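You operate a simulated robot arm through the tools that you are given. There is no shell and no other tool. Be economical: measure what you need, move in short steps, check, and stop when the job is done.

You run a simulated robot arm. Do the job below in one go: nothing can be reset, and whatever is moved stays where it is left.

TASK
Put the lid on the plate and shake it at the card's speed.
Fine: shut the deck jaw before the run, let it finish, then open the jaw.

The check looks at the end state, three seconds after you hand in, the way a careful person would. Anything else that was tipped, shoved, dropped, spilled or broken makes it a failure. A push-on lid holds only when it is set on centred and level and pressed home; a screw cap is set on level and turned clockwise until tight.

THE ROBOT
A 6-joint arm with a two-finger parallel gripper, fixed in place. Base frame: the origin is at the foot of the arm, x ahead of it, y to its left, z up; the work surface is at about z = 0. Units: m, degrees, N and s.
With the tool pointing down near the work surface it reaches from about 0.14 to 0.58 m from the base axis. Its first joint turns from -66.0 to 66.0 degrees. Payload 2.1 kg.
The TCP is the grasp point between the finger pads, 0.03 m short of the fingertips. In the tool frame z runs along the fingers and y along their closing line. The gripper opens to 0.094 m. The fingers are 0.028 m wide and 0.01 m thick; the gripper's body (0.05 by 0.096 m) begins 0.055 m behind the TCP.
Orientation is that of the tool frame in the base frame, as [roll, pitch, yaw] about the fixed x, y, z axes, in that order (R = Rz(yaw) Ry(pitch) Rx(roll)). With the fingers straight down and closing along the base's y, the tool's x points along the base's -x, its y along +y and its z along -z.

THE INTERFACE
- The arm moves only by the tool nudge_tool. Its argument "commands" is a list of rows, each a list of 3 entries, a list of its own where there are three numbers: the shift along the tool's x, y, z in m, then the turn, a rotation vector about the tool's x, y, z in degrees, then the gripper command, from -1 (fully open) to 1 (shut), values between in proportion. In form: [[[tx, ty, tz], [wx, wy, wz], claw], ...]. A call has 1 to 12 rows; each row shifts and turns the commanded pose from where the row before left it, along the tool's axes as they then stand. Each row takes 0.2 s and may step no farther than 0.05 m and 8.6 degrees from the row before; otherwise, or with a gripper value out of range, the whole call is refused. Where a pose cannot be reached the arm comes as near as it can. A force on the tool above 70 N (or 10 N above the force at the start of the call, whichever is more), or a blocked arm, ends the call early, and 0.2 s more pass. The fingers move at their own pace (about 0.072 m/s each) and stop on an object; they squeeze with about 27 N. The grip force told is the motor's: it shows also when the fingers shut on nothing. Time passes only in rows, and 0.2 s behind the last, so rows that do not move let the fingers close. It gives the time, the measured TCP pose, the force on the tool (base axes), the opening and the grip force at its end, in the units of the frame above (readings bear some noise).
- Cameras (640 x 400 px; columns grow to the right, rows downward): "scene" is fixed at [0.0646, -0.3828, 0.4985]; the picture's right is [0.78, -0.63, 0.00], its down [-0.33, -0.41, -0.85] and it looks along [0.54, 0.66, -0.53] (base axes); focal length 255 px, centre (320, 200). "wrist" rides on the gripper at [0.076, 0.014, -0.102] in the tool frame; the picture's right is [-0.18, 0.98, 0.00], its down [-0.75, -0.14, -0.64] and it looks along [-0.63, -0.12, 0.77] (tool axes); focal length 243 px, centre (320, 200). There is no depth. A picture from a camera that has moved, and an enlarged one, comes with that camera's place and axes in the base frame and with its lens. The place of the scene camera against the robot may be out by one fixed shift of up to 0.018 m in any direction.
- snapshot(camera): a new picture of that camera. The clock stands still meanwhile.
- zoom(camera, box): a new picture of the part [left, top, right, bottom] of that camera's present view, enlarged. The clock stands still meanwhile.
- close_job(): hands the job in; it is judged then, once.

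Work in short steps. Places have to be worked out from the pictures, the camera data and where the tool is seen: move nearer, look again, correct. Check each grasp and each placing, and mend what went wrong. You have 120 turns and 84 pictures in all, those below and enlarged ones among them. Open the gripper and draw the arm clear of the work before you hand the job in, unless the task says otherwise.

The tools are called after "Emit:" by a JSON object that holds its "op" and its "data". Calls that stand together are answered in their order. nudge_tool: Moves the arm, as the interface text tells. Its arguments: {"type":"object","properties":{"commands":{"type":"array","items":{"type":"array"}}},"required":["commands"]} The other tools are called the same way: snapshot (camera) takes a picture; zoom (camera, box) takes an enlarged picture of a part of a camera's view; close_job () hands the job in.

At the start:

```text
clock: 0.0
tcp_pos: [0.2699, -0.0755, 0.3521]
tcp_rot: [180.0, 0.0, -180.0]
wrist_force: [-0.3, 0.3, 1.0]
gripper_width: 0.0939
grasp_force: 0.1
```

scene: 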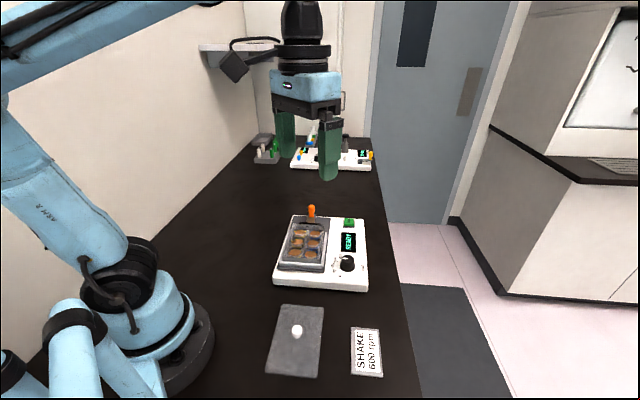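
wrist: 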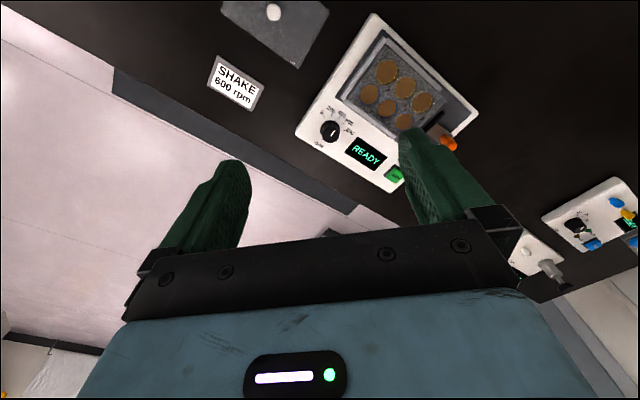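

The scene shows the shaker with a 6-well plate, the lid with a knob, and a card reading 600 rpm. I'll zoom in for details.

Emit:
{"op": "zoom", "data": {"camera": "scene", "box": [240, 190, 400, 290]}}

Emit:
{"op": "zoom", "data": {"camera": "scene", "box": [240, 290, 400, 390]}}

Emit:
{"op": "zoom", "data": {"camera": "wrist", "box": [280, 0, 480, 200]}}

```text
4.00 times, centred on (320, 240) of scene
camera zoom: at [0.0646, -0.3828, 0.4985], right [0.78, -0.63, 0.0], down [-0.33, -0.41, -0.85], along [0.54, 0.66, -0.53], focal length 1020 px, centre (320, 40)
```

zoom: 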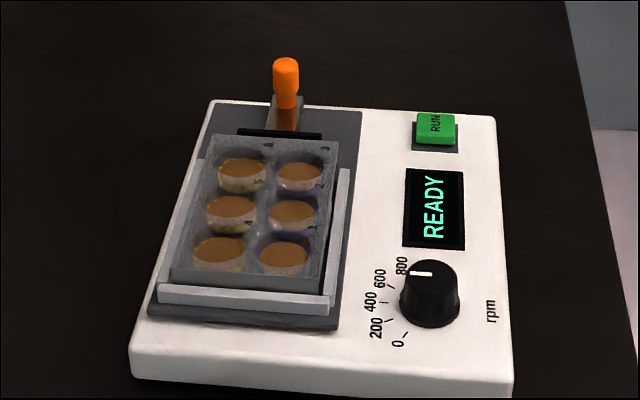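

```text
4.00 times, centred on (320, 340) of scene
camera zoom: at [0.0646, -0.3828, 0.4985], right [0.78, -0.63, 0.0], down [-0.33, -0.41, -0.85], along [0.54, 0.66, -0.53], focal length 1020 px, centre (320, -360)
```

zoom: 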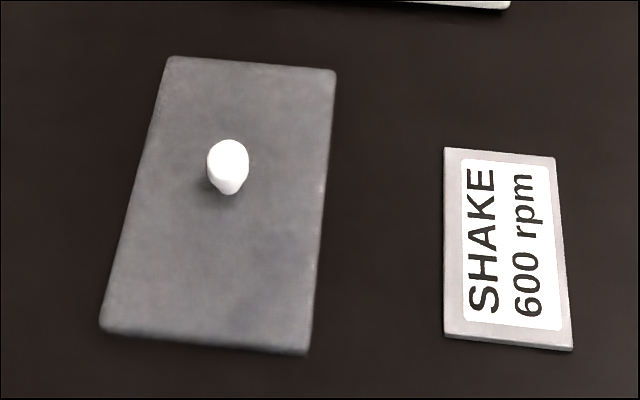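

```text
2.00 times, centred on (380, 100) of wrist
camera zoom: at [0.1927, -0.0612, 0.456], right [0.18, 0.98, 0.0], down [0.75, -0.14, 0.64], along [0.63, -0.12, -0.77], focal length 485 px, centre (200, 400)
```

zoom: 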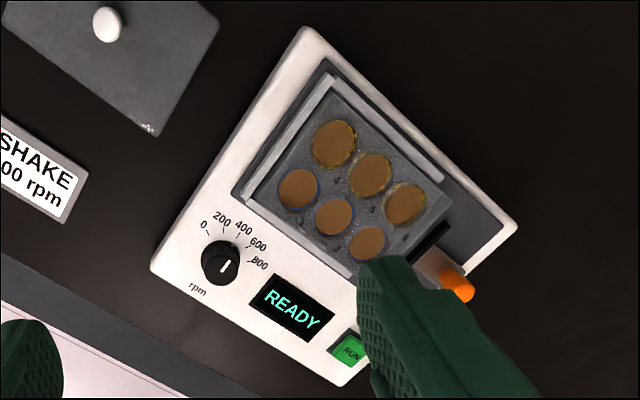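

Lid centre looks about (0.20, -0.135), long axis about 45° in the base frame. The plate is parallel to it. I move above the lid and turn by 45° for a close look.

Emit:
{"op": "nudge_tool", "data": {"commands": [[[0.016, -0.014, 0.038], [0, 0, 0], -1], [[0.016, -0.014, 0.038], [0, 0, 0], -1], [[0.016, -0.014, 0.038], [0, 0, 0], -1], [[0.016, -0.014, 0.038], [0, 0, 0], -1], [[0, 0, 0], [0, 0, -7.5], -1], [[0, 0, 0], [0, 0, -7.5], -1], [[0, 0, 0], [0, 0, -7.5], -1], [[0, 0, 0], [0, 0, -7.5], -1], [[0, 0, 0], [0, 0, -7.5], -1], [[0, 0, 0], [0, 0, -7.5], -1]]}}

Emit:
{"op": "snapshot", "data": {"camera": "wrist"}}

```text
clock: 2.2
tcp_pos: [0.2059, -0.1312, 0.2008]
tcp_rot: [180.0, 0.0, -134.9]
wrist_force: [0.2, 0.2, -0.3]
gripper_width: 0.0939
grasp_force: 0.0
```

```text
78 pictures are left
camera wrist: at [0.1419, -0.1756, 0.3038], right [-0.57, 0.82, 0.0], down [0.63, 0.43, 0.64], along [0.53, 0.36, -0.77], focal length 243 px, centre (320, 200)
```

wrist: 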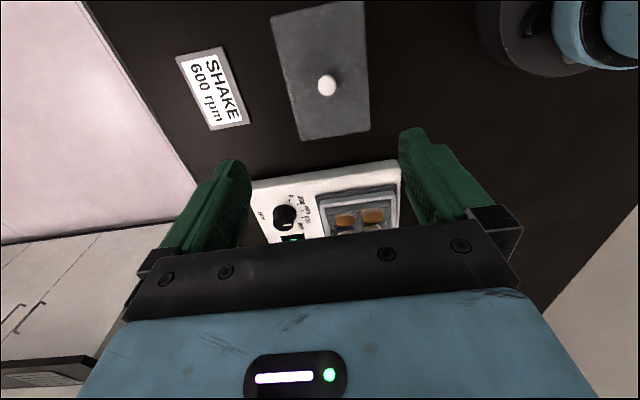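

Knob at about (0.198, -0.129). I zoom to get the lid's exact yaw.

Emit:
{"op": "zoom", "data": {"camera": "wrist", "box": [220, 0, 460, 150]}}

```text
2.67 times, centred on (340, 75) of wrist
camera zoom: at [0.1419, -0.1756, 0.3038], right [-0.57, 0.82, 0.0], down [0.63, 0.43, 0.64], along [0.53, 0.36, -0.77], focal length 647 px, centre (267, 533)
```

zoom: 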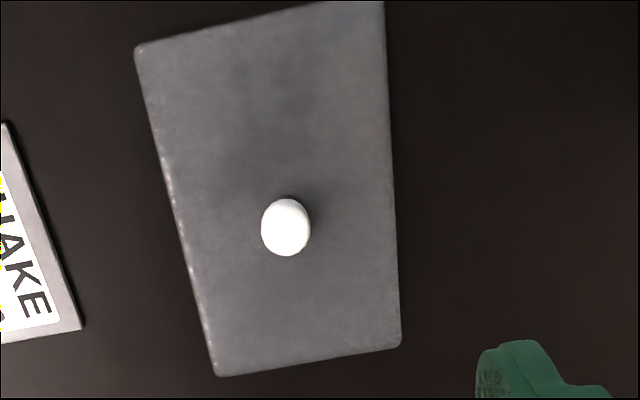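

Lid is aligned with the tool to within about 0.5°; knob at tool offset (0.0027, 0.0074), i.e. base (0.1988, -0.1279). Next I look over the shaker from above before grasping.

Emit:
{"op": "nudge_tool", "data": {"commands": [[[-0.0414, 0.0046, -0.012], [0, 0, 0], -1], [[-0.0414, 0.0046, -0.012], [0, 0, 0], -1], [[-0.0414, 0.0046, -0.012], [0, 0, 0], -1], [[-0.0414, 0.0046, -0.012], [0, 0, 0], -1], [[-0.0414, 0.0046, -0.012], [0, 0, 0], -1], [[0, 0, 0], [0, 0, 0], -1]]}}

Emit:
{"op": "snapshot", "data": {"camera": "wrist"}}

Emit:
{"op": "zoom", "data": {"camera": "wrist", "box": [200, 0, 456, 160]}}

```text
clock: 3.6
tcp_pos: [0.3362, 0.0347, 0.2598]
tcp_rot: [-180.0, 0.0, -135.0]
wrist_force: [0.1, -0.6, 1.0]
gripper_width: 0.0941
grasp_force: 0.1
```

```text
76 pictures are left
camera wrist: at [0.2722, -0.0112, 0.3632], right [-0.56, 0.83, 0.0], down [0.63, 0.43, 0.64], along [0.53, 0.36, -0.77], focal length 243 px, centre (320, 200)
```

wrist: 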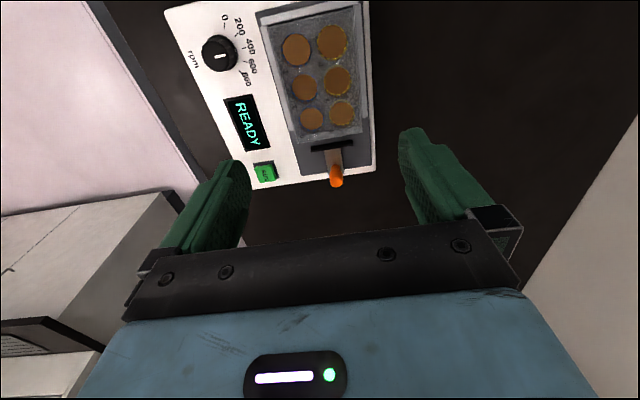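

```text
2.50 times, centred on (328, 80) of wrist
camera zoom: at [0.2722, -0.0112, 0.3632], right [-0.56, 0.83, 0.0], down [0.63, 0.43, 0.64], along [0.53, 0.36, -0.77], focal length 606 px, centre (300, 500)
```

zoom: 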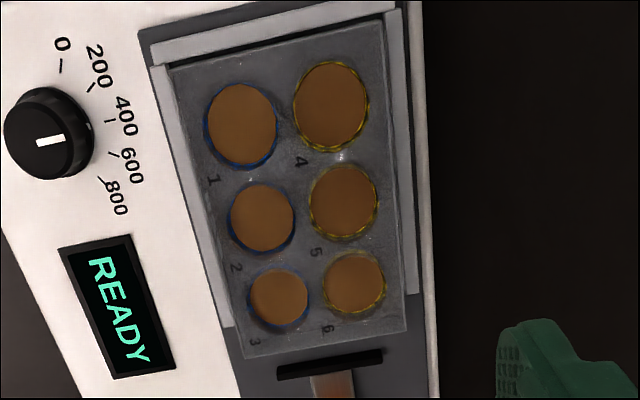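

Plate centre is about (0.337, 0.036), parallel to the lid, top near z 0.06. Jaw slides toward the plate from the lever end. Now I go back above the lid knob.

Emit:
{"op": "nudge_tool", "data": {"commands": [[[0.03535, -0.00297, 0.0233], [0, 0, 0], -1], [[0.03535, -0.00297, 0.0233], [0, 0, 0], -1], [[0.03535, -0.00297, 0.0233], [0, 0, 0], -1], [[0.03535, -0.00297, 0.0233], [0, 0, 0], -1], [[0.03535, -0.00297, 0.0233], [0, 0, 0], -1], [[0.03535, -0.00297, 0.0233], [0, 0, 0], -1], [[0, 0, 0], [0, 0, 0], -1]]}}

Emit:
{"op": "snapshot", "data": {"camera": "wrist"}}

Emit:
{"op": "snapshot", "data": {"camera": "scene"}}

```text
clock: 5.2
tcp_pos: [0.1974, -0.1298, 0.1205]
tcp_rot: [-179.9, 0.1, -135.0]
wrist_force: [-1.0, 0.2, -1.3]
gripper_width: 0.0944
grasp_force: 0.0
```

```text
74 pictures are left
camera wrist: at [0.1329, -0.1744, 0.224], right [-0.57, 0.82, 0.0], down [0.63, 0.43, 0.64], along [0.53, 0.36, -0.77], focal length 243 px, centre (320, 200)
```

wrist: 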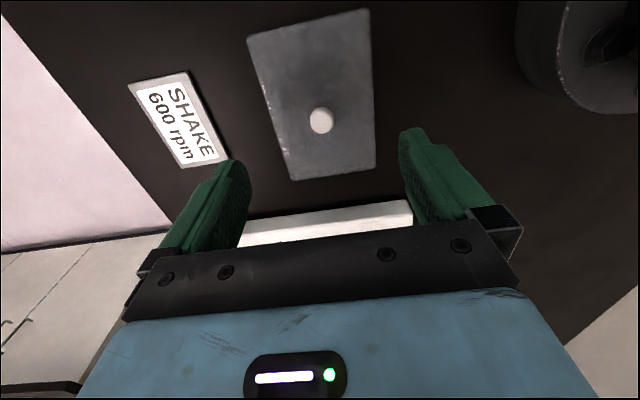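

```text
73 pictures are left
```

scene: 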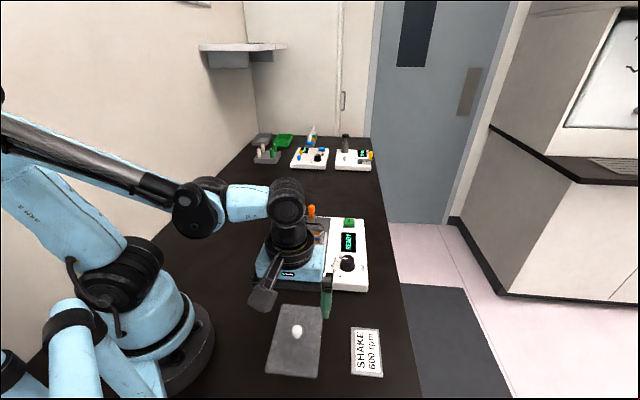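

Knob is almost under the TCP. I shift -2 mm in x and descend to z about 0.055 to check.

Emit:
{"op": "nudge_tool", "data": {"commands": [[[-0.002, -0.0003, 0.015], [0, 0, 0], -1], [[0, 0, 0.025], [0, 0, 0], -1], [[0, 0, 0.025], [0, 0, 0], -1], [[0, 0, 0], [0, 0, 0], -1]]}}

Emit:
{"op": "snapshot", "data": {"camera": "wrist"}}

Emit:
{"op": "zoom", "data": {"camera": "scene", "box": [220, 270, 400, 382]}}

```text
clock: 6.2
tcp_pos: [0.2001, -0.128, 0.0557]
tcp_rot: [-179.9, 0.0, -134.9]
wrist_force: [-0.2, 0.7, 1.0]
gripper_width: 0.0941
grasp_force: 0.1
```

```text
72 pictures are left
camera wrist: at [0.1351, -0.174, 0.1593], right [-0.56, 0.83, 0.0], down [0.63, 0.43, 0.64], along [0.53, 0.36, -0.77], focal length 243 px, centre (320, 200)
```

wrist: 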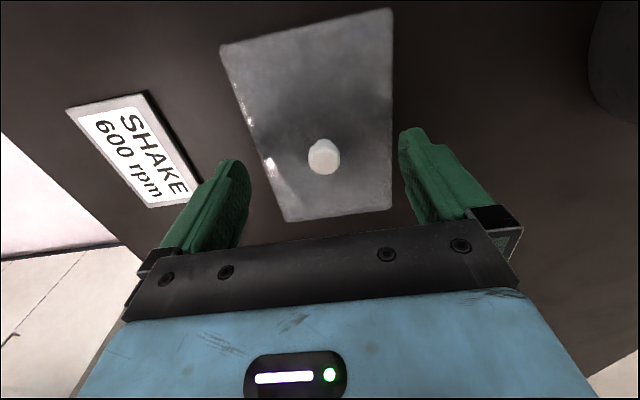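

```text
3.56 times, centred on (310, 326) of scene
camera zoom: at [0.0646, -0.3828, 0.4985], right [0.78, -0.63, 0.0], down [-0.33, -0.41, -0.85], along [0.54, 0.66, -0.53], focal length 906 px, centre (356, -248)
```

zoom: 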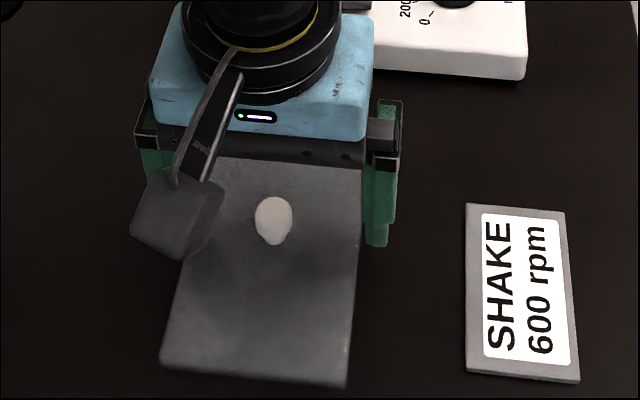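

Knob is about +2 mm in tool x and +1.5 mm in y. I correct, partly close the fingers to about 40 mm above the lid, then come down a little.

Emit:
{"op": "nudge_tool", "data": {"commands": [[[0.001, 0.0015, 0], [0, 0, 0], 0.15], [[0, 0, 0], [0, 0, 0], 0.15], [[0, 0, 0.004], [0, 0, 0], 0.15], [[0, 0, 0.004], [0, 0, 0], 0.15], [[0, 0, 0], [0, 0, 0], 0.15]]}}

Emit:
{"op": "zoom", "data": {"camera": "wrist", "box": [200, 60, 456, 220]}}

Emit:
{"op": "zoom", "data": {"camera": "scene", "box": [250, 290, 350, 352]}}

```text
clock: 7.4
tcp_pos: [0.1988, -0.1298, 0.0468]
tcp_rot: [179.9, 0.1, -134.9]
wrist_force: [0.5, -0.4, -0.8]
gripper_width: 0.0401
grasp_force: 0.1
```

```text
2.50 times, centred on (328, 140) of wrist
camera zoom: at [0.134, -0.1743, 0.1511], right [-0.56, 0.83, 0.0], down [0.63, 0.43, 0.64], along [0.53, 0.36, -0.77], focal length 606 px, centre (300, 350)
```

zoom: 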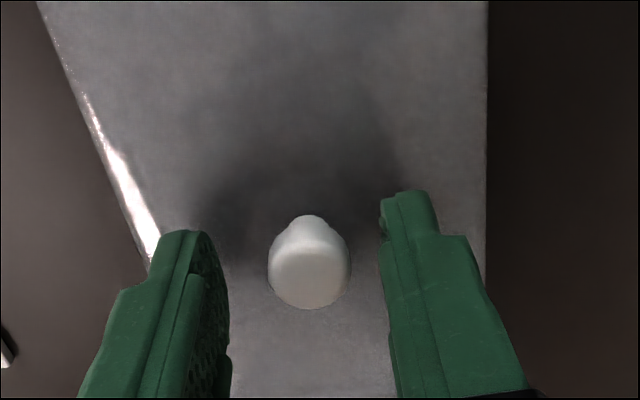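

```text
6.40 times, centred on (300, 321) of scene
camera zoom: at [0.0646, -0.3828, 0.4985], right [0.78, -0.63, 0.0], down [-0.33, -0.41, -0.85], along [0.54, 0.66, -0.53], focal length 1632 px, centre (448, -574)
```

zoom: 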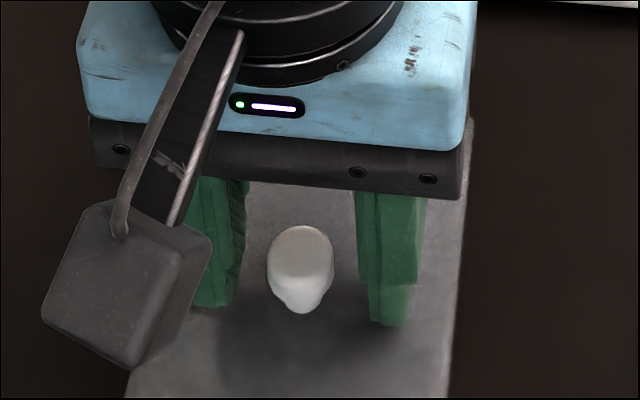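

Knob lies between the fingers, tips still above the lid. I go 3 mm lower and close.

Emit:
{"op": "nudge_tool", "data": {"commands": [[[0, 0, 0.003], [0, 0, 0], 0.15], [[0, 0, 0], [0, 0, 0], 1], [[0, 0, 0], [0, 0, 0], 1], [[0, 0, 0], [0, 0, 0], 1], [[0, 0, 0], [0, 0, 0], 1]]}}

Emit:
{"op": "zoom", "data": {"camera": "wrist", "box": [200, 0, 456, 220]}}

```text
clock: 8.6
tcp_pos: [0.1981, -0.1293, 0.0454]
tcp_rot: [-179.9, 0.0, -135.0]
wrist_force: [0.0, -0.5, 0.8]
gripper_width: 0.0174
grasp_force: 26.5
```

```text
1.82 times, centred on (328, 110) of wrist
camera zoom: at [0.1342, -0.1739, 0.1488], right [-0.56, 0.83, 0.0], down [0.63, 0.43, 0.64], along [0.53, 0.36, -0.77], focal length 441 px, centre (306, 364)
```

zoom: 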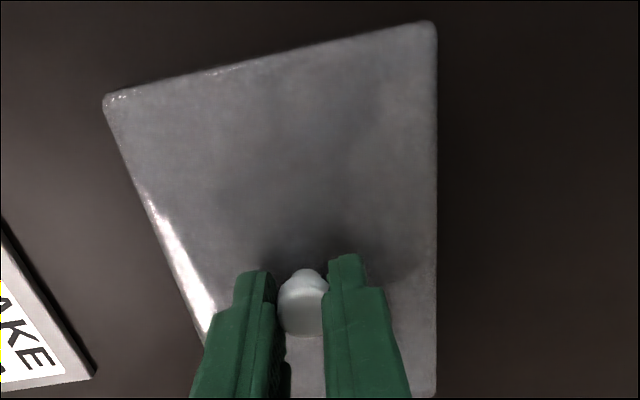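

Gripped at 17.4 mm. I lift straight up and inspect how the lid hangs.

Emit:
{"op": "nudge_tool", "data": {"commands": [[[0, 0, -0.005], [0, 0, 0], 1], [[0, 0, -0.015], [0, 0, 0], 1], [[0, 0, -0.03], [0, 0, 0], 1], [[0, 0, -0.03], [0, 0, 0], 1], [[0, 0, -0.03], [0, 0, 0], 1], [[0, 0, 0], [0, 0, 0], 1]]}}

Emit:
{"op": "snapshot", "data": {"camera": "wrist"}}

Emit:
{"op": "snapshot", "data": {"camera": "scene"}}

```text
clock: 10.0
tcp_pos: [0.1968, -0.1303, 0.1566]
tcp_rot: [180.0, 0.0, -135.1]
wrist_force: [0.3, -0.5, -0.2]
gripper_width: 0.0174
grasp_force: 26.9
```

```text
67 pictures are left
camera wrist: at [0.1332, -0.1745, 0.2602], right [-0.56, 0.83, 0.0], down [0.63, 0.43, 0.64], along [0.53, 0.36, -0.77], focal length 243 px, centre (320, 200)
```

wrist: 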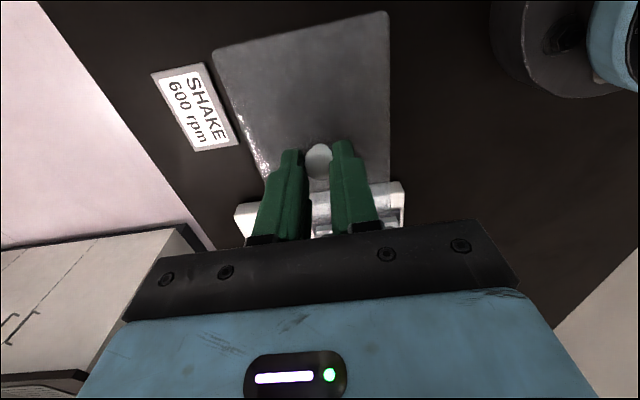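

```text
66 pictures are left
```

scene: 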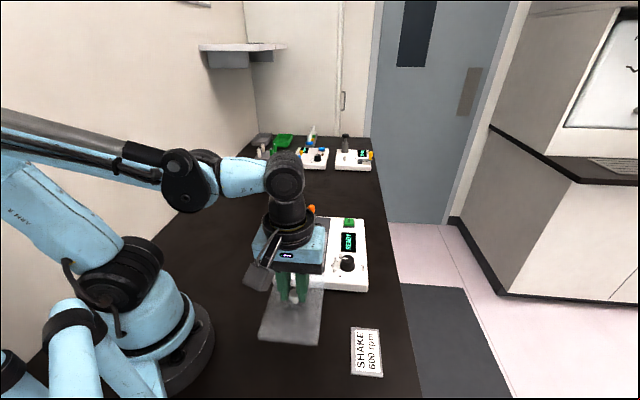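

The lid hangs; I check it for tilt with zooms.

Emit:
{"op": "zoom", "data": {"camera": "scene", "box": [220, 250, 364, 340]}}

Emit:
{"op": "zoom", "data": {"camera": "wrist", "box": [190, 0, 430, 250]}}

```text
4.44 times, centred on (292, 295) of scene
camera zoom: at [0.0646, -0.3828, 0.4985], right [0.78, -0.63, 0.0], down [-0.33, -0.41, -0.85], along [0.54, 0.66, -0.53], focal length 1133 px, centre (444, -222)
```

zoom: 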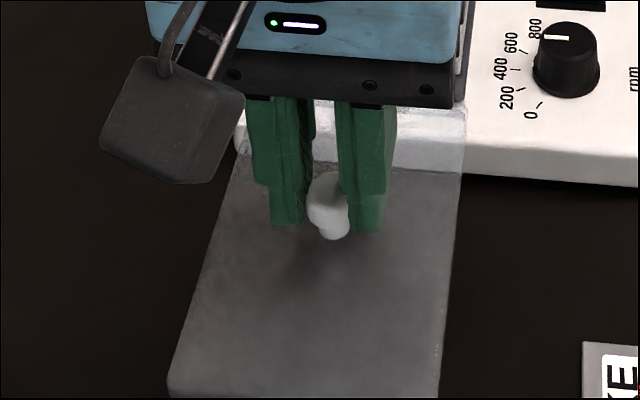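

```text
1.60 times, centred on (310, 125) of wrist
camera zoom: at [0.1332, -0.1745, 0.2602], right [-0.56, 0.83, 0.0], down [0.63, 0.43, 0.64], along [0.53, 0.36, -0.77], focal length 388 px, centre (336, 320)
```

zoom: 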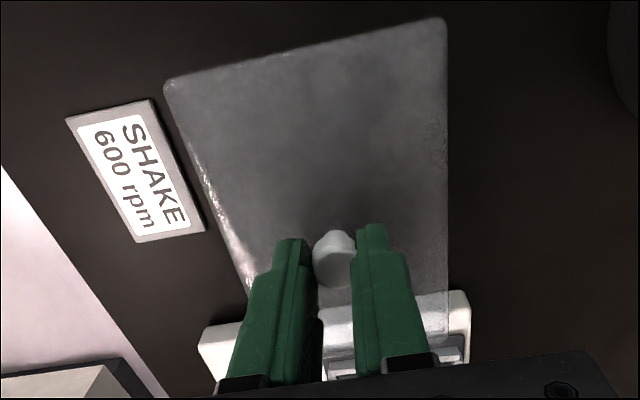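

Emit:
{"op": "zoom", "data": {"camera": "scene", "box": [230, 270, 350, 350]}}

```text
5.00 times, centred on (290, 310) of scene
camera zoom: at [0.0646, -0.3828, 0.4985], right [0.78, -0.63, 0.0], down [-0.33, -0.41, -0.85], along [0.54, 0.66, -0.53], focal length 1275 px, centre (470, -350)
```

zoom: 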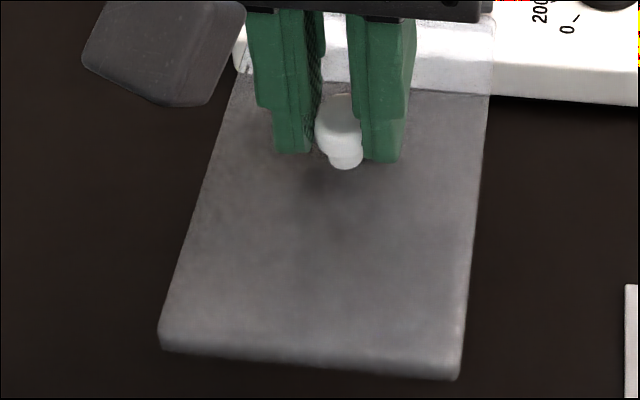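

Lid hangs about level, centre within ~1 mm of the TCP axis, lid top ~0.038–0.04 below TCP. I carry it over the plate at height.

Emit:
{"op": "nudge_tool", "data": {"commands": [[[0, 0, -0.017], [0, 0, 0], 1], [[0, 0, -0.017], [0, 0, 0], 1], [[-0.036, 0.0031, 0], [0, 0, 0], 1], [[-0.036, 0.0031, 0], [0, 0, 0], 1], [[-0.036, 0.0031, 0], [0, 0, 0], 1], [[-0.036, 0.0031, 0], [0, 0, 0], 1], [[-0.036, 0.0031, 0], [0, 0, 0], 1], [[-0.036, 0.0031, 0], [0, 0, 0], 1], [[0, 0, 0], [0, 0, 0], 1], [[0, 0, 0], [0, 0, 0], 1]]}}

Emit:
{"op": "snapshot", "data": {"camera": "wrist"}}

Emit:
{"op": "zoom", "data": {"camera": "scene", "box": [240, 170, 400, 290]}}

```text
clock: 12.2
tcp_pos: [0.3367, 0.0362, 0.1873]
tcp_rot: [179.9, 0.1, -135.0]
wrist_force: [-0.2, 0.3, 0.5]
gripper_width: 0.0176
grasp_force: 27.0
```

```text
62 pictures are left
camera wrist: at [0.273, -0.009, 0.291], right [-0.56, 0.83, 0.0], down [0.63, 0.43, 0.64], along [0.53, 0.36, -0.77], focal length 243 px, centre (320, 200)
```

wrist: 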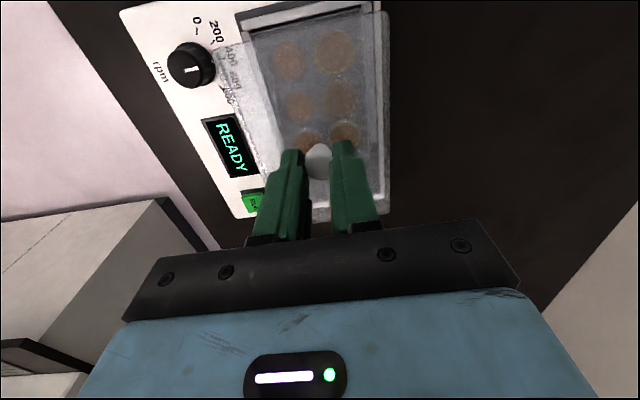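

```text
3.33 times, centred on (320, 230) of scene
camera zoom: at [0.0646, -0.3828, 0.4985], right [0.78, -0.63, 0.0], down [-0.33, -0.41, -0.85], along [0.54, 0.66, -0.53], focal length 850 px, centre (320, 100)
```

zoom: 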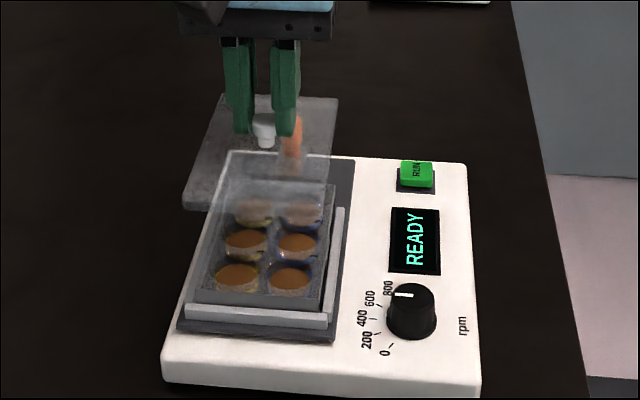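

Lid is above the plate; the lever lies ~0.11 beyond centre, clear of the lid. I descend to about 2 cm above contact and compare the edges.

Emit:
{"op": "nudge_tool", "data": {"commands": [[[0, 0, 0.02], [0, 0, 0], 1], [[0, 0, 0.02], [0, 0, 0], 1], [[0, 0, 0.013], [0, 0, 0], 1], [[0, 0, 0], [0, 0, 0], 1], [[0, 0, 0], [0, 0, 0], 1]]}}

Emit:
{"op": "zoom", "data": {"camera": "wrist", "box": [190, 0, 446, 220]}}

Emit:
{"op": "zoom", "data": {"camera": "scene", "box": [250, 190, 378, 270]}}

```text
clock: 13.4
tcp_pos: [0.3375, 0.0374, 0.1361]
tcp_rot: [-179.9, 0.0, -134.9]
wrist_force: [-0.3, -0.1, -0.1]
gripper_width: 0.0174
grasp_force: 27.5
```

```text
1.82 times, centred on (318, 110) of wrist
camera zoom: at [0.2733, -0.0076, 0.2395], right [-0.56, 0.83, 0.0], down [0.63, 0.43, 0.64], along [0.53, 0.36, -0.77], focal length 441 px, centre (324, 364)
```

zoom: 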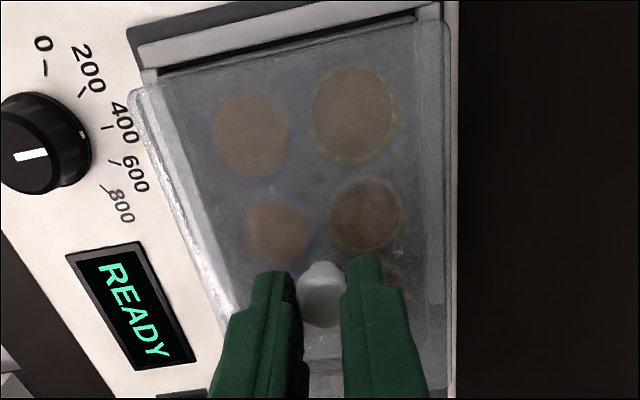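

```text
5.00 times, centred on (314, 230) of scene
camera zoom: at [0.0646, -0.3828, 0.4985], right [0.78, -0.63, 0.0], down [-0.33, -0.41, -0.85], along [0.54, 0.66, -0.53], focal length 1275 px, centre (350, 50)
```

zoom: 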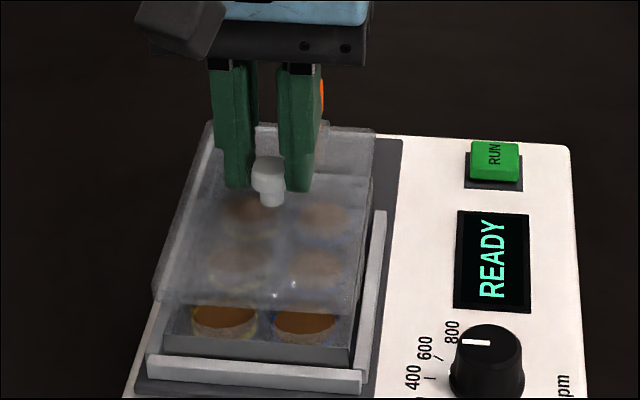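

Plate top z≈0.0636. Lid seems ~1.8 mm too far in -x(tool) and ~1 mm in +y(tool). I correct and descend 16 mm to look again.

Emit:
{"op": "nudge_tool", "data": {"commands": [[[0.0016, -0.0012, 0], [0, 0, 0], 1], [[0, 0, 0.008], [0, 0, 0], 1], [[0, 0, 0.008], [0, 0, 0], 1], [[0, 0, 0], [0, 0, 0], 1], [[0, 0, 0], [0, 0, 0], 1]]}}

Emit:
{"op": "zoom", "data": {"camera": "wrist", "box": [230, 30, 390, 130]}}

Emit:
{"op": "zoom", "data": {"camera": "scene", "box": [264, 205, 344, 270]}}

```text
clock: 14.6
tcp_pos: [0.3372, 0.0346, 0.1201]
tcp_rot: [-179.9, 0.0, -134.9]
wrist_force: [-0.2, 0.3, 0.1]
gripper_width: 0.0176
grasp_force: 27.0
```

```text
4.00 times, centred on (310, 80) of wrist
camera zoom: at [0.2729, -0.0106, 0.2235], right [-0.56, 0.83, 0.0], down [0.63, 0.43, 0.64], along [0.53, 0.36, -0.77], focal length 970 px, centre (360, 680)
```

zoom: 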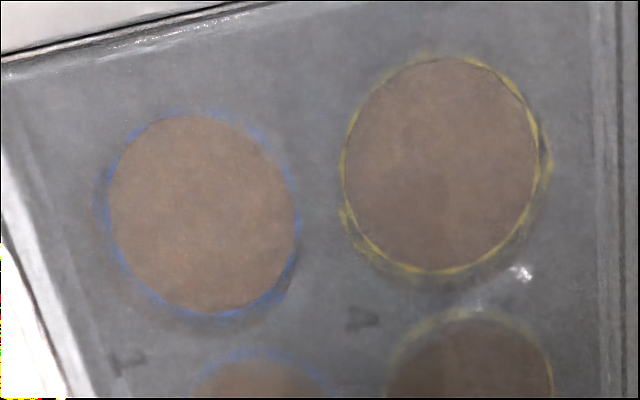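

```text
6.15 times, centred on (304, 238) of scene
camera zoom: at [0.0646, -0.3828, 0.4985], right [0.78, -0.63, 0.0], down [-0.33, -0.41, -0.85], along [0.54, 0.66, -0.53], focal length 1569 px, centre (418, -31)
```

zoom: 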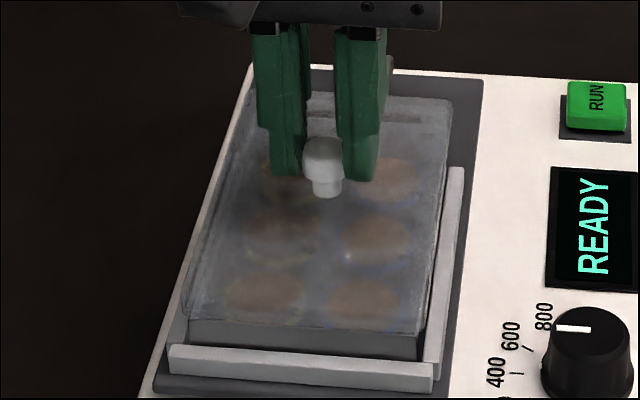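

Emit:
{"op": "zoom", "data": {"camera": "wrist", "box": [200, 10, 420, 147]}}

```text
2.91 times, centred on (310, 78) of wrist
camera zoom: at [0.2729, -0.0106, 0.2235], right [-0.56, 0.83, 0.0], down [0.63, 0.43, 0.64], along [0.53, 0.36, -0.77], focal length 706 px, centre (349, 554)
```

zoom: 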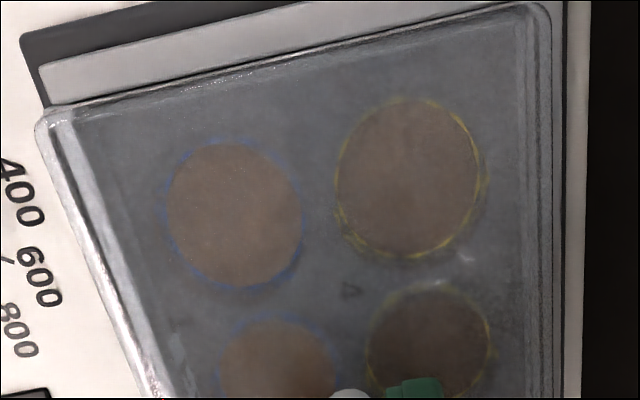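

Alignment is now within ~1 mm: shift +0.8 mm x, +0.3 mm y, and lower slowly while reading force.

Emit:
{"op": "nudge_tool", "data": {"commands": [[[0.0008, 0.0003, 0.002], [0, 0, 0], 1], [[0, 0, 0.002], [0, 0, 0], 1], [[0, 0, 0.002], [0, 0, 0], 1], [[0, 0, 0.002], [0, 0, 0], 1], [[0, 0, 0], [0, 0, 0], 1]]}}

Emit:
{"op": "zoom", "data": {"camera": "wrist", "box": [200, 10, 420, 147]}}

Emit:
{"op": "zoom", "data": {"camera": "scene", "box": [264, 205, 360, 265]}}

```text
clock: 15.8
tcp_pos: [0.3359, 0.0334, 0.1117]
tcp_rot: [-179.8, 0.1, -135.0]
wrist_force: [-2.7, -3.3, 7.7]
gripper_width: 0.0173
grasp_force: 27.2
```

```text
2.91 times, centred on (310, 78) of wrist
camera zoom: at [0.2718, -0.0115, 0.2157], right [-0.56, 0.83, 0.0], down [0.63, 0.43, 0.64], along [0.53, 0.36, -0.77], focal length 706 px, centre (349, 554)
```

zoom: 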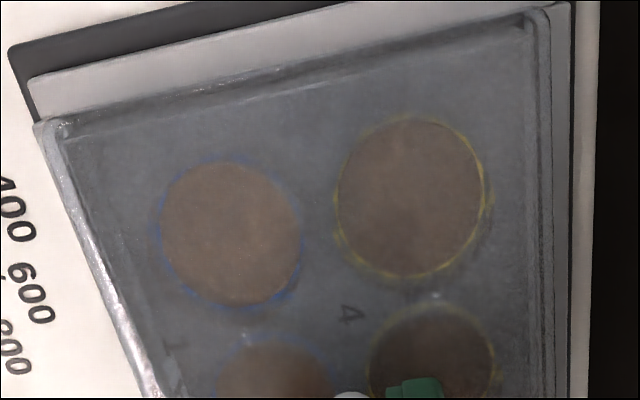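

```text
6.67 times, centred on (312, 235) of scene
camera zoom: at [0.0646, -0.3828, 0.4985], right [0.78, -0.63, 0.0], down [-0.33, -0.41, -0.85], along [0.54, 0.66, -0.53], focal length 1699 px, centre (373, -33)
```

zoom: 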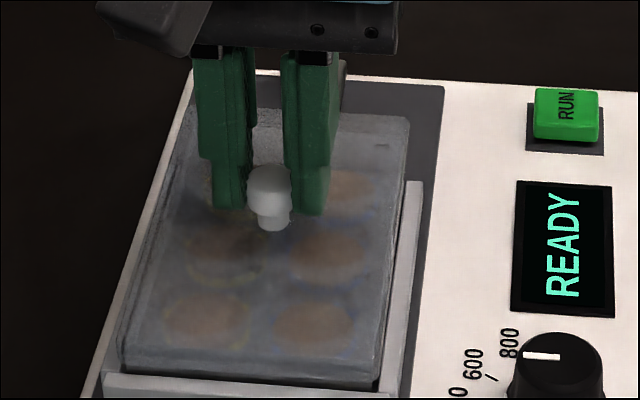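

Contact felt (~8 N up with some pull toward tool +x). I look closely at both near corners.

Emit:
{"op": "zoom", "data": {"camera": "wrist", "box": [200, 30, 280, 80]}}

Emit:
{"op": "zoom", "data": {"camera": "wrist", "box": [340, 0, 420, 50]}}

Emit:
{"op": "zoom", "data": {"camera": "scene", "box": [276, 230, 340, 270]}}

```text
8.00 times, centred on (240, 55) of wrist
camera zoom: at [0.2718, -0.0115, 0.2157], right [-0.56, 0.83, 0.0], down [0.63, 0.43, 0.64], along [0.53, 0.36, -0.77], focal length 1941 px, centre (960, 1360)
```

zoom: 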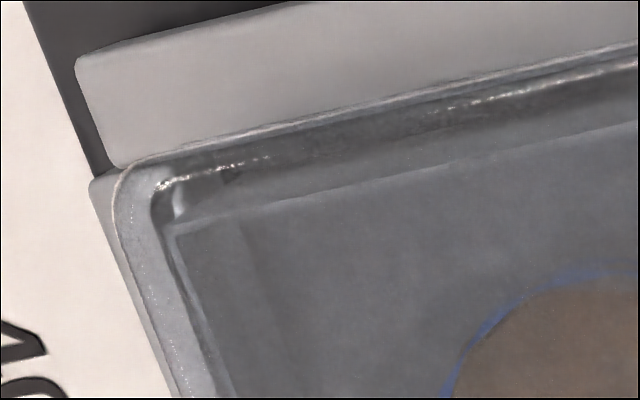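

```text
8.00 times, centred on (380, 25) of wrist
camera zoom: at [0.2718, -0.0115, 0.2157], right [-0.56, 0.83, 0.0], down [0.63, 0.43, 0.64], along [0.53, 0.36, -0.77], focal length 1941 px, centre (-160, 1600)
```

zoom: 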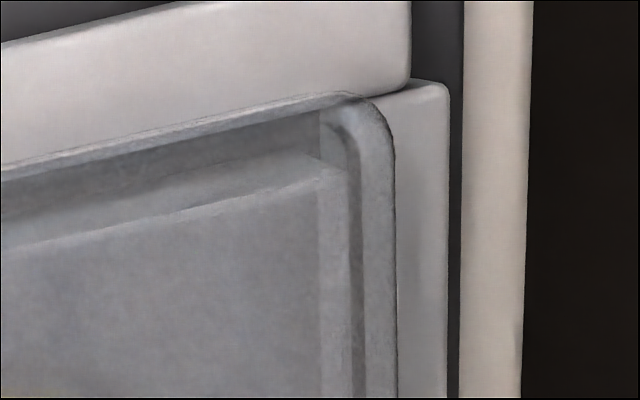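

```text
10.00 times, centred on (308, 250) of scene
camera zoom: at [0.0646, -0.3828, 0.4985], right [0.78, -0.63, 0.0], down [-0.33, -0.41, -0.85], along [0.54, 0.66, -0.53], focal length 2549 px, centre (440, -300)
```

zoom: 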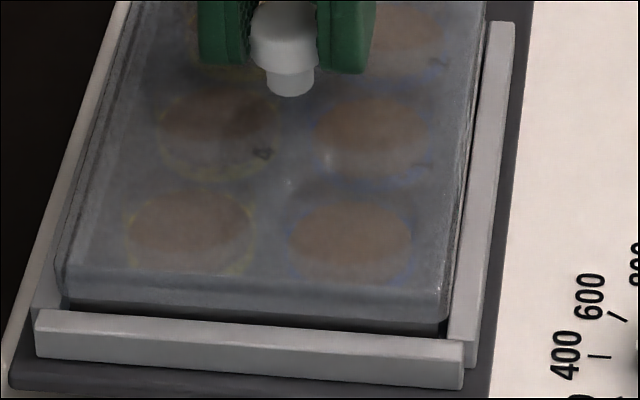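

Emit:
{"op": "zoom", "data": {"camera": "scene", "box": [284, 206, 340, 241]}}

```text
11.43 times, centred on (312, 224) of scene
camera zoom: at [0.0646, -0.3828, 0.4985], right [0.78, -0.63, 0.0], down [-0.33, -0.41, -0.85], along [0.54, 0.66, -0.53], focal length 2913 px, centre (411, -69)
```

zoom: 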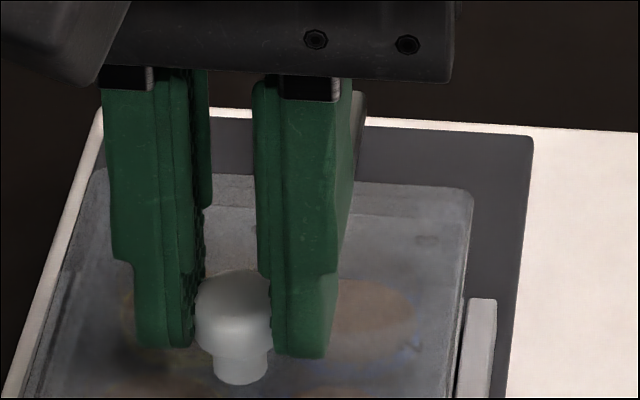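

Evidence is mixed, so I probe: raise 2 mm, shift +0.8 mm in tool x (the way the reaction pushes), lower again and compare force.

Emit:
{"op": "nudge_tool", "data": {"commands": [[[0, 0, -0.002], [0, 0, 0], 1], [[0.0008, 0, 0], [0, 0, 0], 1], [[0, 0, 0.001], [0, 0, 0], 1], [[0, 0, 0.001], [0, 0, 0], 1], [[0, 0, 0], [0, 0, 0], 1]]}}

```text
clock: 17.0
tcp_pos: [0.3353, 0.0335, 0.1135]
tcp_rot: [179.9, 0.1, -135.0]
wrist_force: [-1.2, -0.5, 7.7]
gripper_width: 0.0174
grasp_force: 27.2
```

Side force dropped to about 1 N. I press down in 1 mm steps.

Emit:
{"op": "nudge_tool", "data": {"commands": [[[0, 0, 0.001], [0, 0, 0], 1], [[0, 0, 0], [0, 0, 0], 1]]}}

Emit:
{"op": "nudge_tool", "data": {"commands": [[[0, 0, 0.001], [0, 0, 0], 1], [[0, 0, 0], [0, 0, 0], 1]]}}

Emit:
{"op": "zoom", "data": {"camera": "scene", "box": [276, 205, 372, 265]}}

Emit:
{"op": "zoom", "data": {"camera": "wrist", "box": [200, 0, 420, 220]}}

```text
clock: 17.6
tcp_pos: [0.3354, 0.034, 0.1126]
tcp_rot: [-179.9, 0.0, -135.1]
wrist_force: [0.5, 0.3, 19.9]
gripper_width: 0.0176
grasp_force: 26.7
```

```text
clock: 18.2
tcp_pos: [0.337, 0.0338, 0.1097]
tcp_rot: [-179.9, 0.0, -134.9]
wrist_force: [-0.3, -0.4, 20.3]
gripper_width: 0.0174
grasp_force: 27.4
```

```text
6.67 times, centred on (324, 235) of scene
camera zoom: at [0.0645, -0.3828, 0.4985], right [0.78, -0.63, 0.0], down [-0.33, -0.41, -0.85], along [0.54, 0.66, -0.53], focal length 1699 px, centre (293, -33)
```

zoom: 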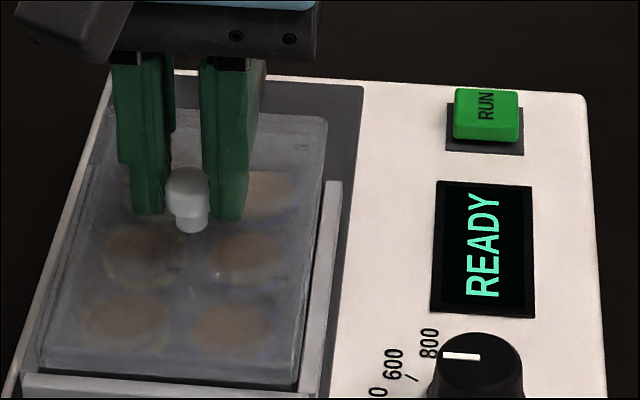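

```text
1.82 times, centred on (310, 110) of wrist
camera zoom: at [0.2713, -0.0112, 0.2134], right [-0.56, 0.83, 0.0], down [0.63, 0.43, 0.64], along [0.53, 0.36, -0.77], focal length 441 px, centre (338, 364)
```

zoom: 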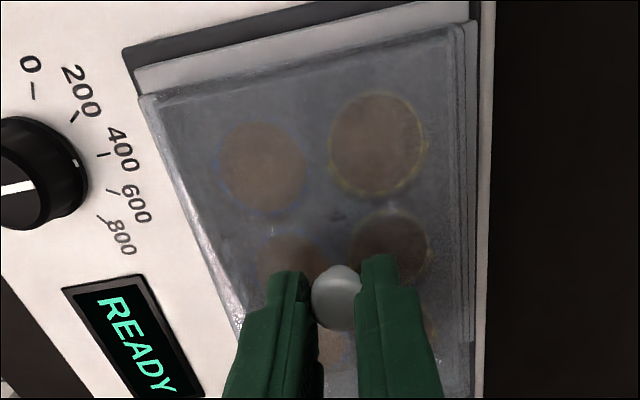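

Force held at ~20 N while TCP sank: either seating or slipping. Continue 1 mm more, twice.

Emit:
{"op": "nudge_tool", "data": {"commands": [[[0, 0, 0.001], [0, 0, 0], 1], [[0, 0, 0], [0, 0, 0], 1]]}}

Emit:
{"op": "nudge_tool", "data": {"commands": [[[0, 0, 0.001], [0, 0, 0], 1], [[0, 0, 0], [0, 0, 0], 1]]}}

Emit:
{"op": "zoom", "data": {"camera": "scene", "box": [276, 230, 340, 270]}}

Emit:
{"op": "zoom", "data": {"camera": "scene", "box": [284, 206, 340, 241]}}

```text
clock: 18.8
tcp_pos: [0.3348, 0.0341, 0.1079]
tcp_rot: [-179.9, 0.1, -135.0]
wrist_force: [-0.5, -0.3, 18.8]
gripper_width: 0.0175
grasp_force: 27.5
```

```text
clock: 19.4
tcp_pos: [0.3352, 0.0329, 0.1078]
tcp_rot: [-179.8, 0.2, -135.0]
wrist_force: [1.6, 0.4, 17.4]
gripper_width: 0.0176
grasp_force: 27.1
```

```text
10.00 times, centred on (308, 250) of scene
camera zoom: at [0.0645, -0.3828, 0.4985], right [0.78, -0.63, 0.0], down [-0.33, -0.41, -0.85], along [0.54, 0.66, -0.53], focal length 2549 px, centre (440, -300)
```

zoom: 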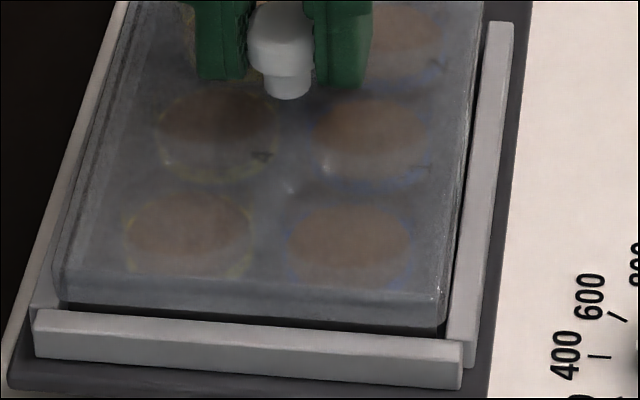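

```text
11.43 times, centred on (312, 224) of scene
camera zoom: at [0.0645, -0.3828, 0.4985], right [0.78, -0.63, 0.0], down [-0.33, -0.41, -0.85], along [0.54, 0.66, -0.53], focal length 2913 px, centre (411, -69)
```

zoom: 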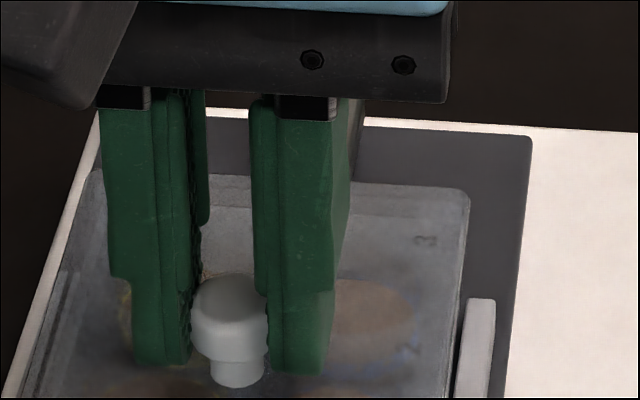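

The fingers slipped down the knob ~3 mm; lid rests on the plate but isn't home. I relieve the load, open partly, rise, and inspect how it sits.

Emit:
{"op": "nudge_tool", "data": {"commands": [[[0, 0, -0.003], [0, 0, 0], 1], [[0, 0, 0], [0, 0, 0], 0.3], [[0, 0, 0], [0, 0, 0], 0.15], [[0, 0, -0.02], [0, 0, 0], 0.15], [[0, 0, -0.035], [0, 0, 0], 0.15], [[0, 0, -0.035], [0, 0, 0], 0.15], [[0, 0, 0], [0, 0, 0], 0.15]]}}

Emit:
{"op": "zoom", "data": {"camera": "wrist", "box": [200, 0, 456, 160]}}

Emit:
{"op": "zoom", "data": {"camera": "scene", "box": [270, 205, 366, 265]}}

```text
clock: 21.0
tcp_pos: [0.3348, 0.0338, 0.201]
tcp_rot: [179.9, -0.1, -134.9]
wrist_force: [0.8, 0.5, 0.5]
gripper_width: 0.0399
grasp_force: 0.1
```

```text
2.50 times, centred on (328, 80) of wrist
camera zoom: at [0.2709, -0.0113, 0.3043], right [-0.56, 0.83, 0.0], down [0.63, 0.43, 0.64], along [0.53, 0.36, -0.77], focal length 606 px, centre (300, 500)
```

zoom: 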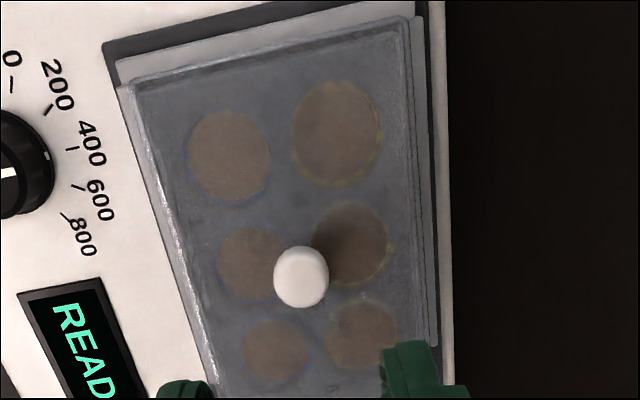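

```text
6.67 times, centred on (318, 235) of scene
camera zoom: at [0.0646, -0.3828, 0.4985], right [0.78, -0.63, 0.0], down [-0.33, -0.41, -0.85], along [0.54, 0.66, -0.53], focal length 1699 px, centre (333, -33)
```

zoom: 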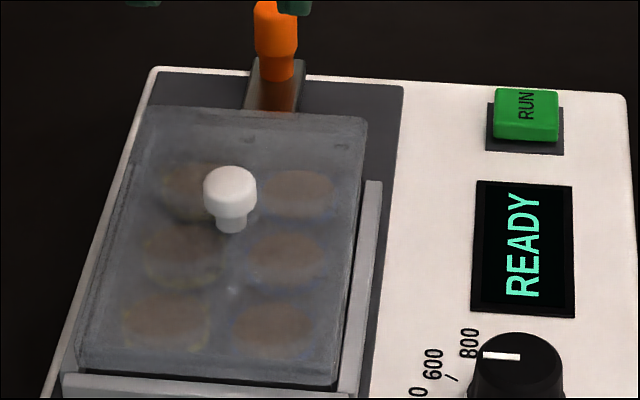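

Lid sits evenly. I rise to the earlier survey pose (z 0.26) to see the entire lid.

Emit:
{"op": "nudge_tool", "data": {"commands": [[[0, 0, -0.03], [0, 0, 0], -1], [[0, 0, -0.03], [0, 0, 0], -1], [[0, 0, 0], [0, 0, 0], -1], [[0, 0, 0], [0, 0, 0], -1]]}}

Emit:
{"op": "zoom", "data": {"camera": "wrist", "box": [200, 0, 456, 160]}}

```text
clock: 22.0
tcp_pos: [0.3376, 0.0337, 0.2619]
tcp_rot: [180.0, 0.0, -135.1]
wrist_force: [0.0, -0.3, -0.1]
gripper_width: 0.094
grasp_force: 0.2
```

```text
2.50 times, centred on (328, 80) of wrist
camera zoom: at [0.273, -0.0112, 0.3647], right [-0.56, 0.83, 0.0], down [0.63, 0.43, 0.64], along [0.53, 0.36, -0.77], focal length 606 px, centre (300, 500)
```

zoom: 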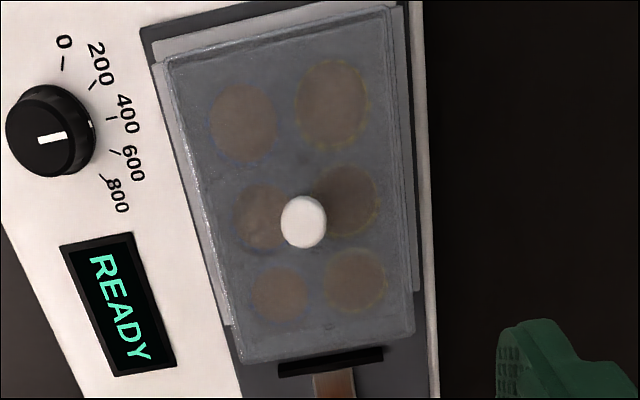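

Edge widths hint the far (jaw-side) end may be higher than the near end. I zoom in from the scene camera.

Emit:
{"op": "zoom", "data": {"camera": "scene", "box": [276, 230, 340, 270]}}

Emit:
{"op": "zoom", "data": {"camera": "scene", "box": [284, 206, 340, 241]}}

Emit:
{"op": "zoom", "data": {"camera": "wrist", "box": [280, 100, 376, 160]}}

```text
10.00 times, centred on (308, 250) of scene
camera zoom: at [0.0646, -0.3828, 0.4985], right [0.78, -0.63, 0.0], down [-0.33, -0.41, -0.85], along [0.54, 0.66, -0.53], focal length 2549 px, centre (440, -300)
```

zoom: 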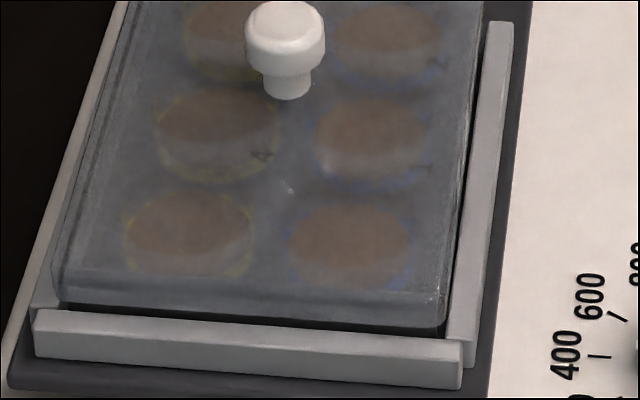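

```text
11.43 times, centred on (312, 224) of scene
camera zoom: at [0.0646, -0.3828, 0.4985], right [0.78, -0.63, 0.0], down [-0.33, -0.41, -0.85], along [0.54, 0.66, -0.53], focal length 2913 px, centre (411, -69)
```

zoom: 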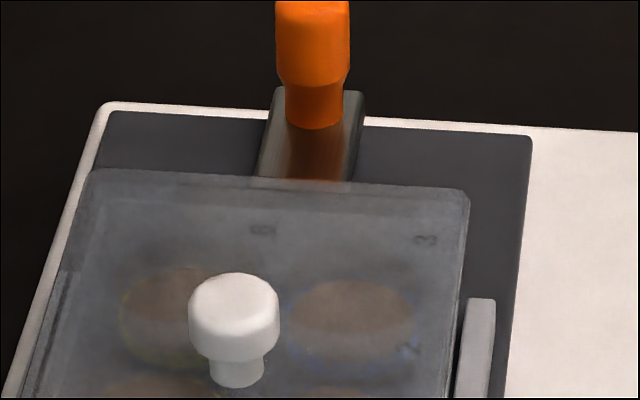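

```text
6.67 times, centred on (328, 130) of wrist
camera zoom: at [0.273, -0.0112, 0.3647], right [-0.56, 0.83, 0.0], down [0.63, 0.43, 0.64], along [0.53, 0.36, -0.77], focal length 1618 px, centre (267, 667)
```

zoom: 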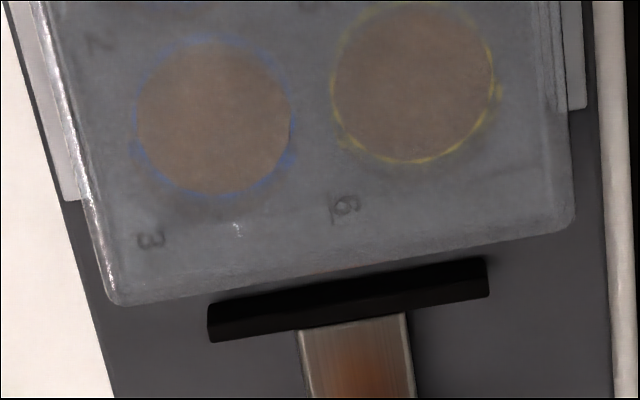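

Emit:
{"op": "zoom", "data": {"camera": "wrist", "box": [255, 0, 367, 70]}}

```text
5.71 times, centred on (311, 35) of wrist
camera zoom: at [0.273, -0.0112, 0.3647], right [-0.56, 0.83, 0.0], down [0.63, 0.43, 0.64], along [0.53, 0.36, -0.77], focal length 1386 px, centre (371, 1143)
```

zoom: 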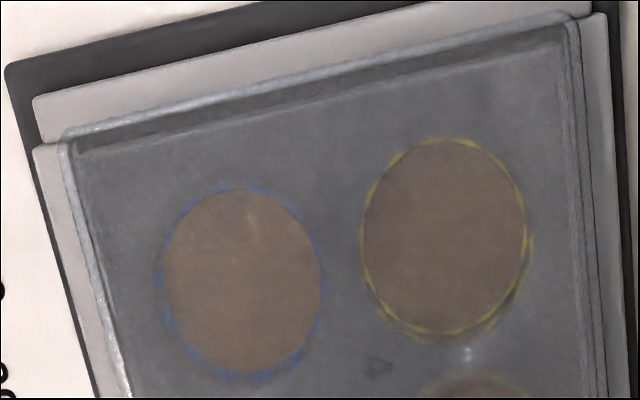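

Lid is level and centred within ~1 mm but 4–6 mm proud. I'll close the fingers, press straight down on the knob's top. First come down to just above it.

Emit:
{"op": "nudge_tool", "data": {"commands": [[[0.0005, 0.0008, 0], [0, 0, 0], 1], [[0, 0, 0.03], [0, 0, 0], 1], [[0, 0, 0.03], [0, 0, 0], 1], [[0, 0, 0.03], [0, 0, 0], 1], [[0, 0, 0.03], [0, 0, 0], 1], [[0, 0, 0.008], [0, 0, 0], 1], [[0, 0, 0], [0, 0, 0], 1]]}}

Emit:
{"op": "zoom", "data": {"camera": "scene", "box": [276, 190, 372, 250]}}

Emit:
{"op": "zoom", "data": {"camera": "wrist", "box": [220, 20, 420, 220]}}

```text
clock: 23.6
tcp_pos: [0.3361, 0.0342, 0.1326]
tcp_rot: [-180.0, 0.0, -135.0]
wrist_force: [0.1, -0.1, 0.4]
gripper_width: 0.0
grasp_force: 26.9
```

```text
6.67 times, centred on (324, 220) of scene
camera zoom: at [0.0646, -0.3828, 0.4985], right [0.78, -0.63, 0.0], down [-0.33, -0.41, -0.85], along [0.54, 0.66, -0.53], focal length 1699 px, centre (293, 67)
```

zoom: 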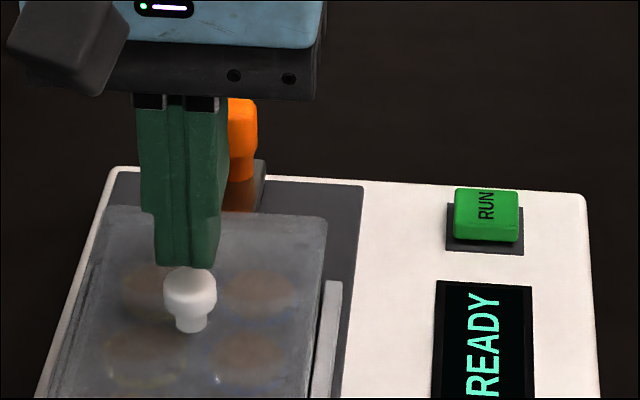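

```text
2.00 times, centred on (320, 120) of wrist
camera zoom: at [0.2713, -0.0109, 0.2366], right [-0.56, 0.83, 0.0], down [0.63, 0.43, 0.64], along [0.53, 0.36, -0.77], focal length 485 px, centre (320, 360)
```

zoom: 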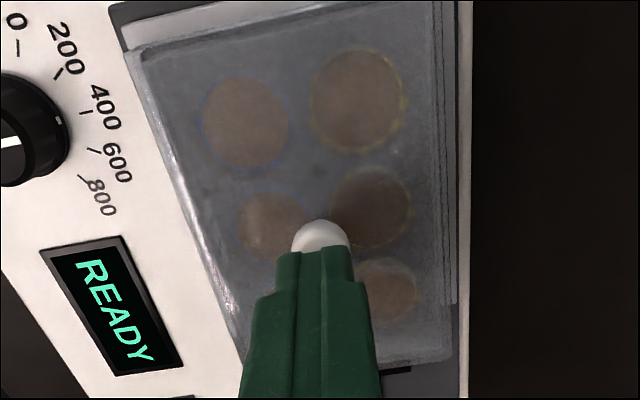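

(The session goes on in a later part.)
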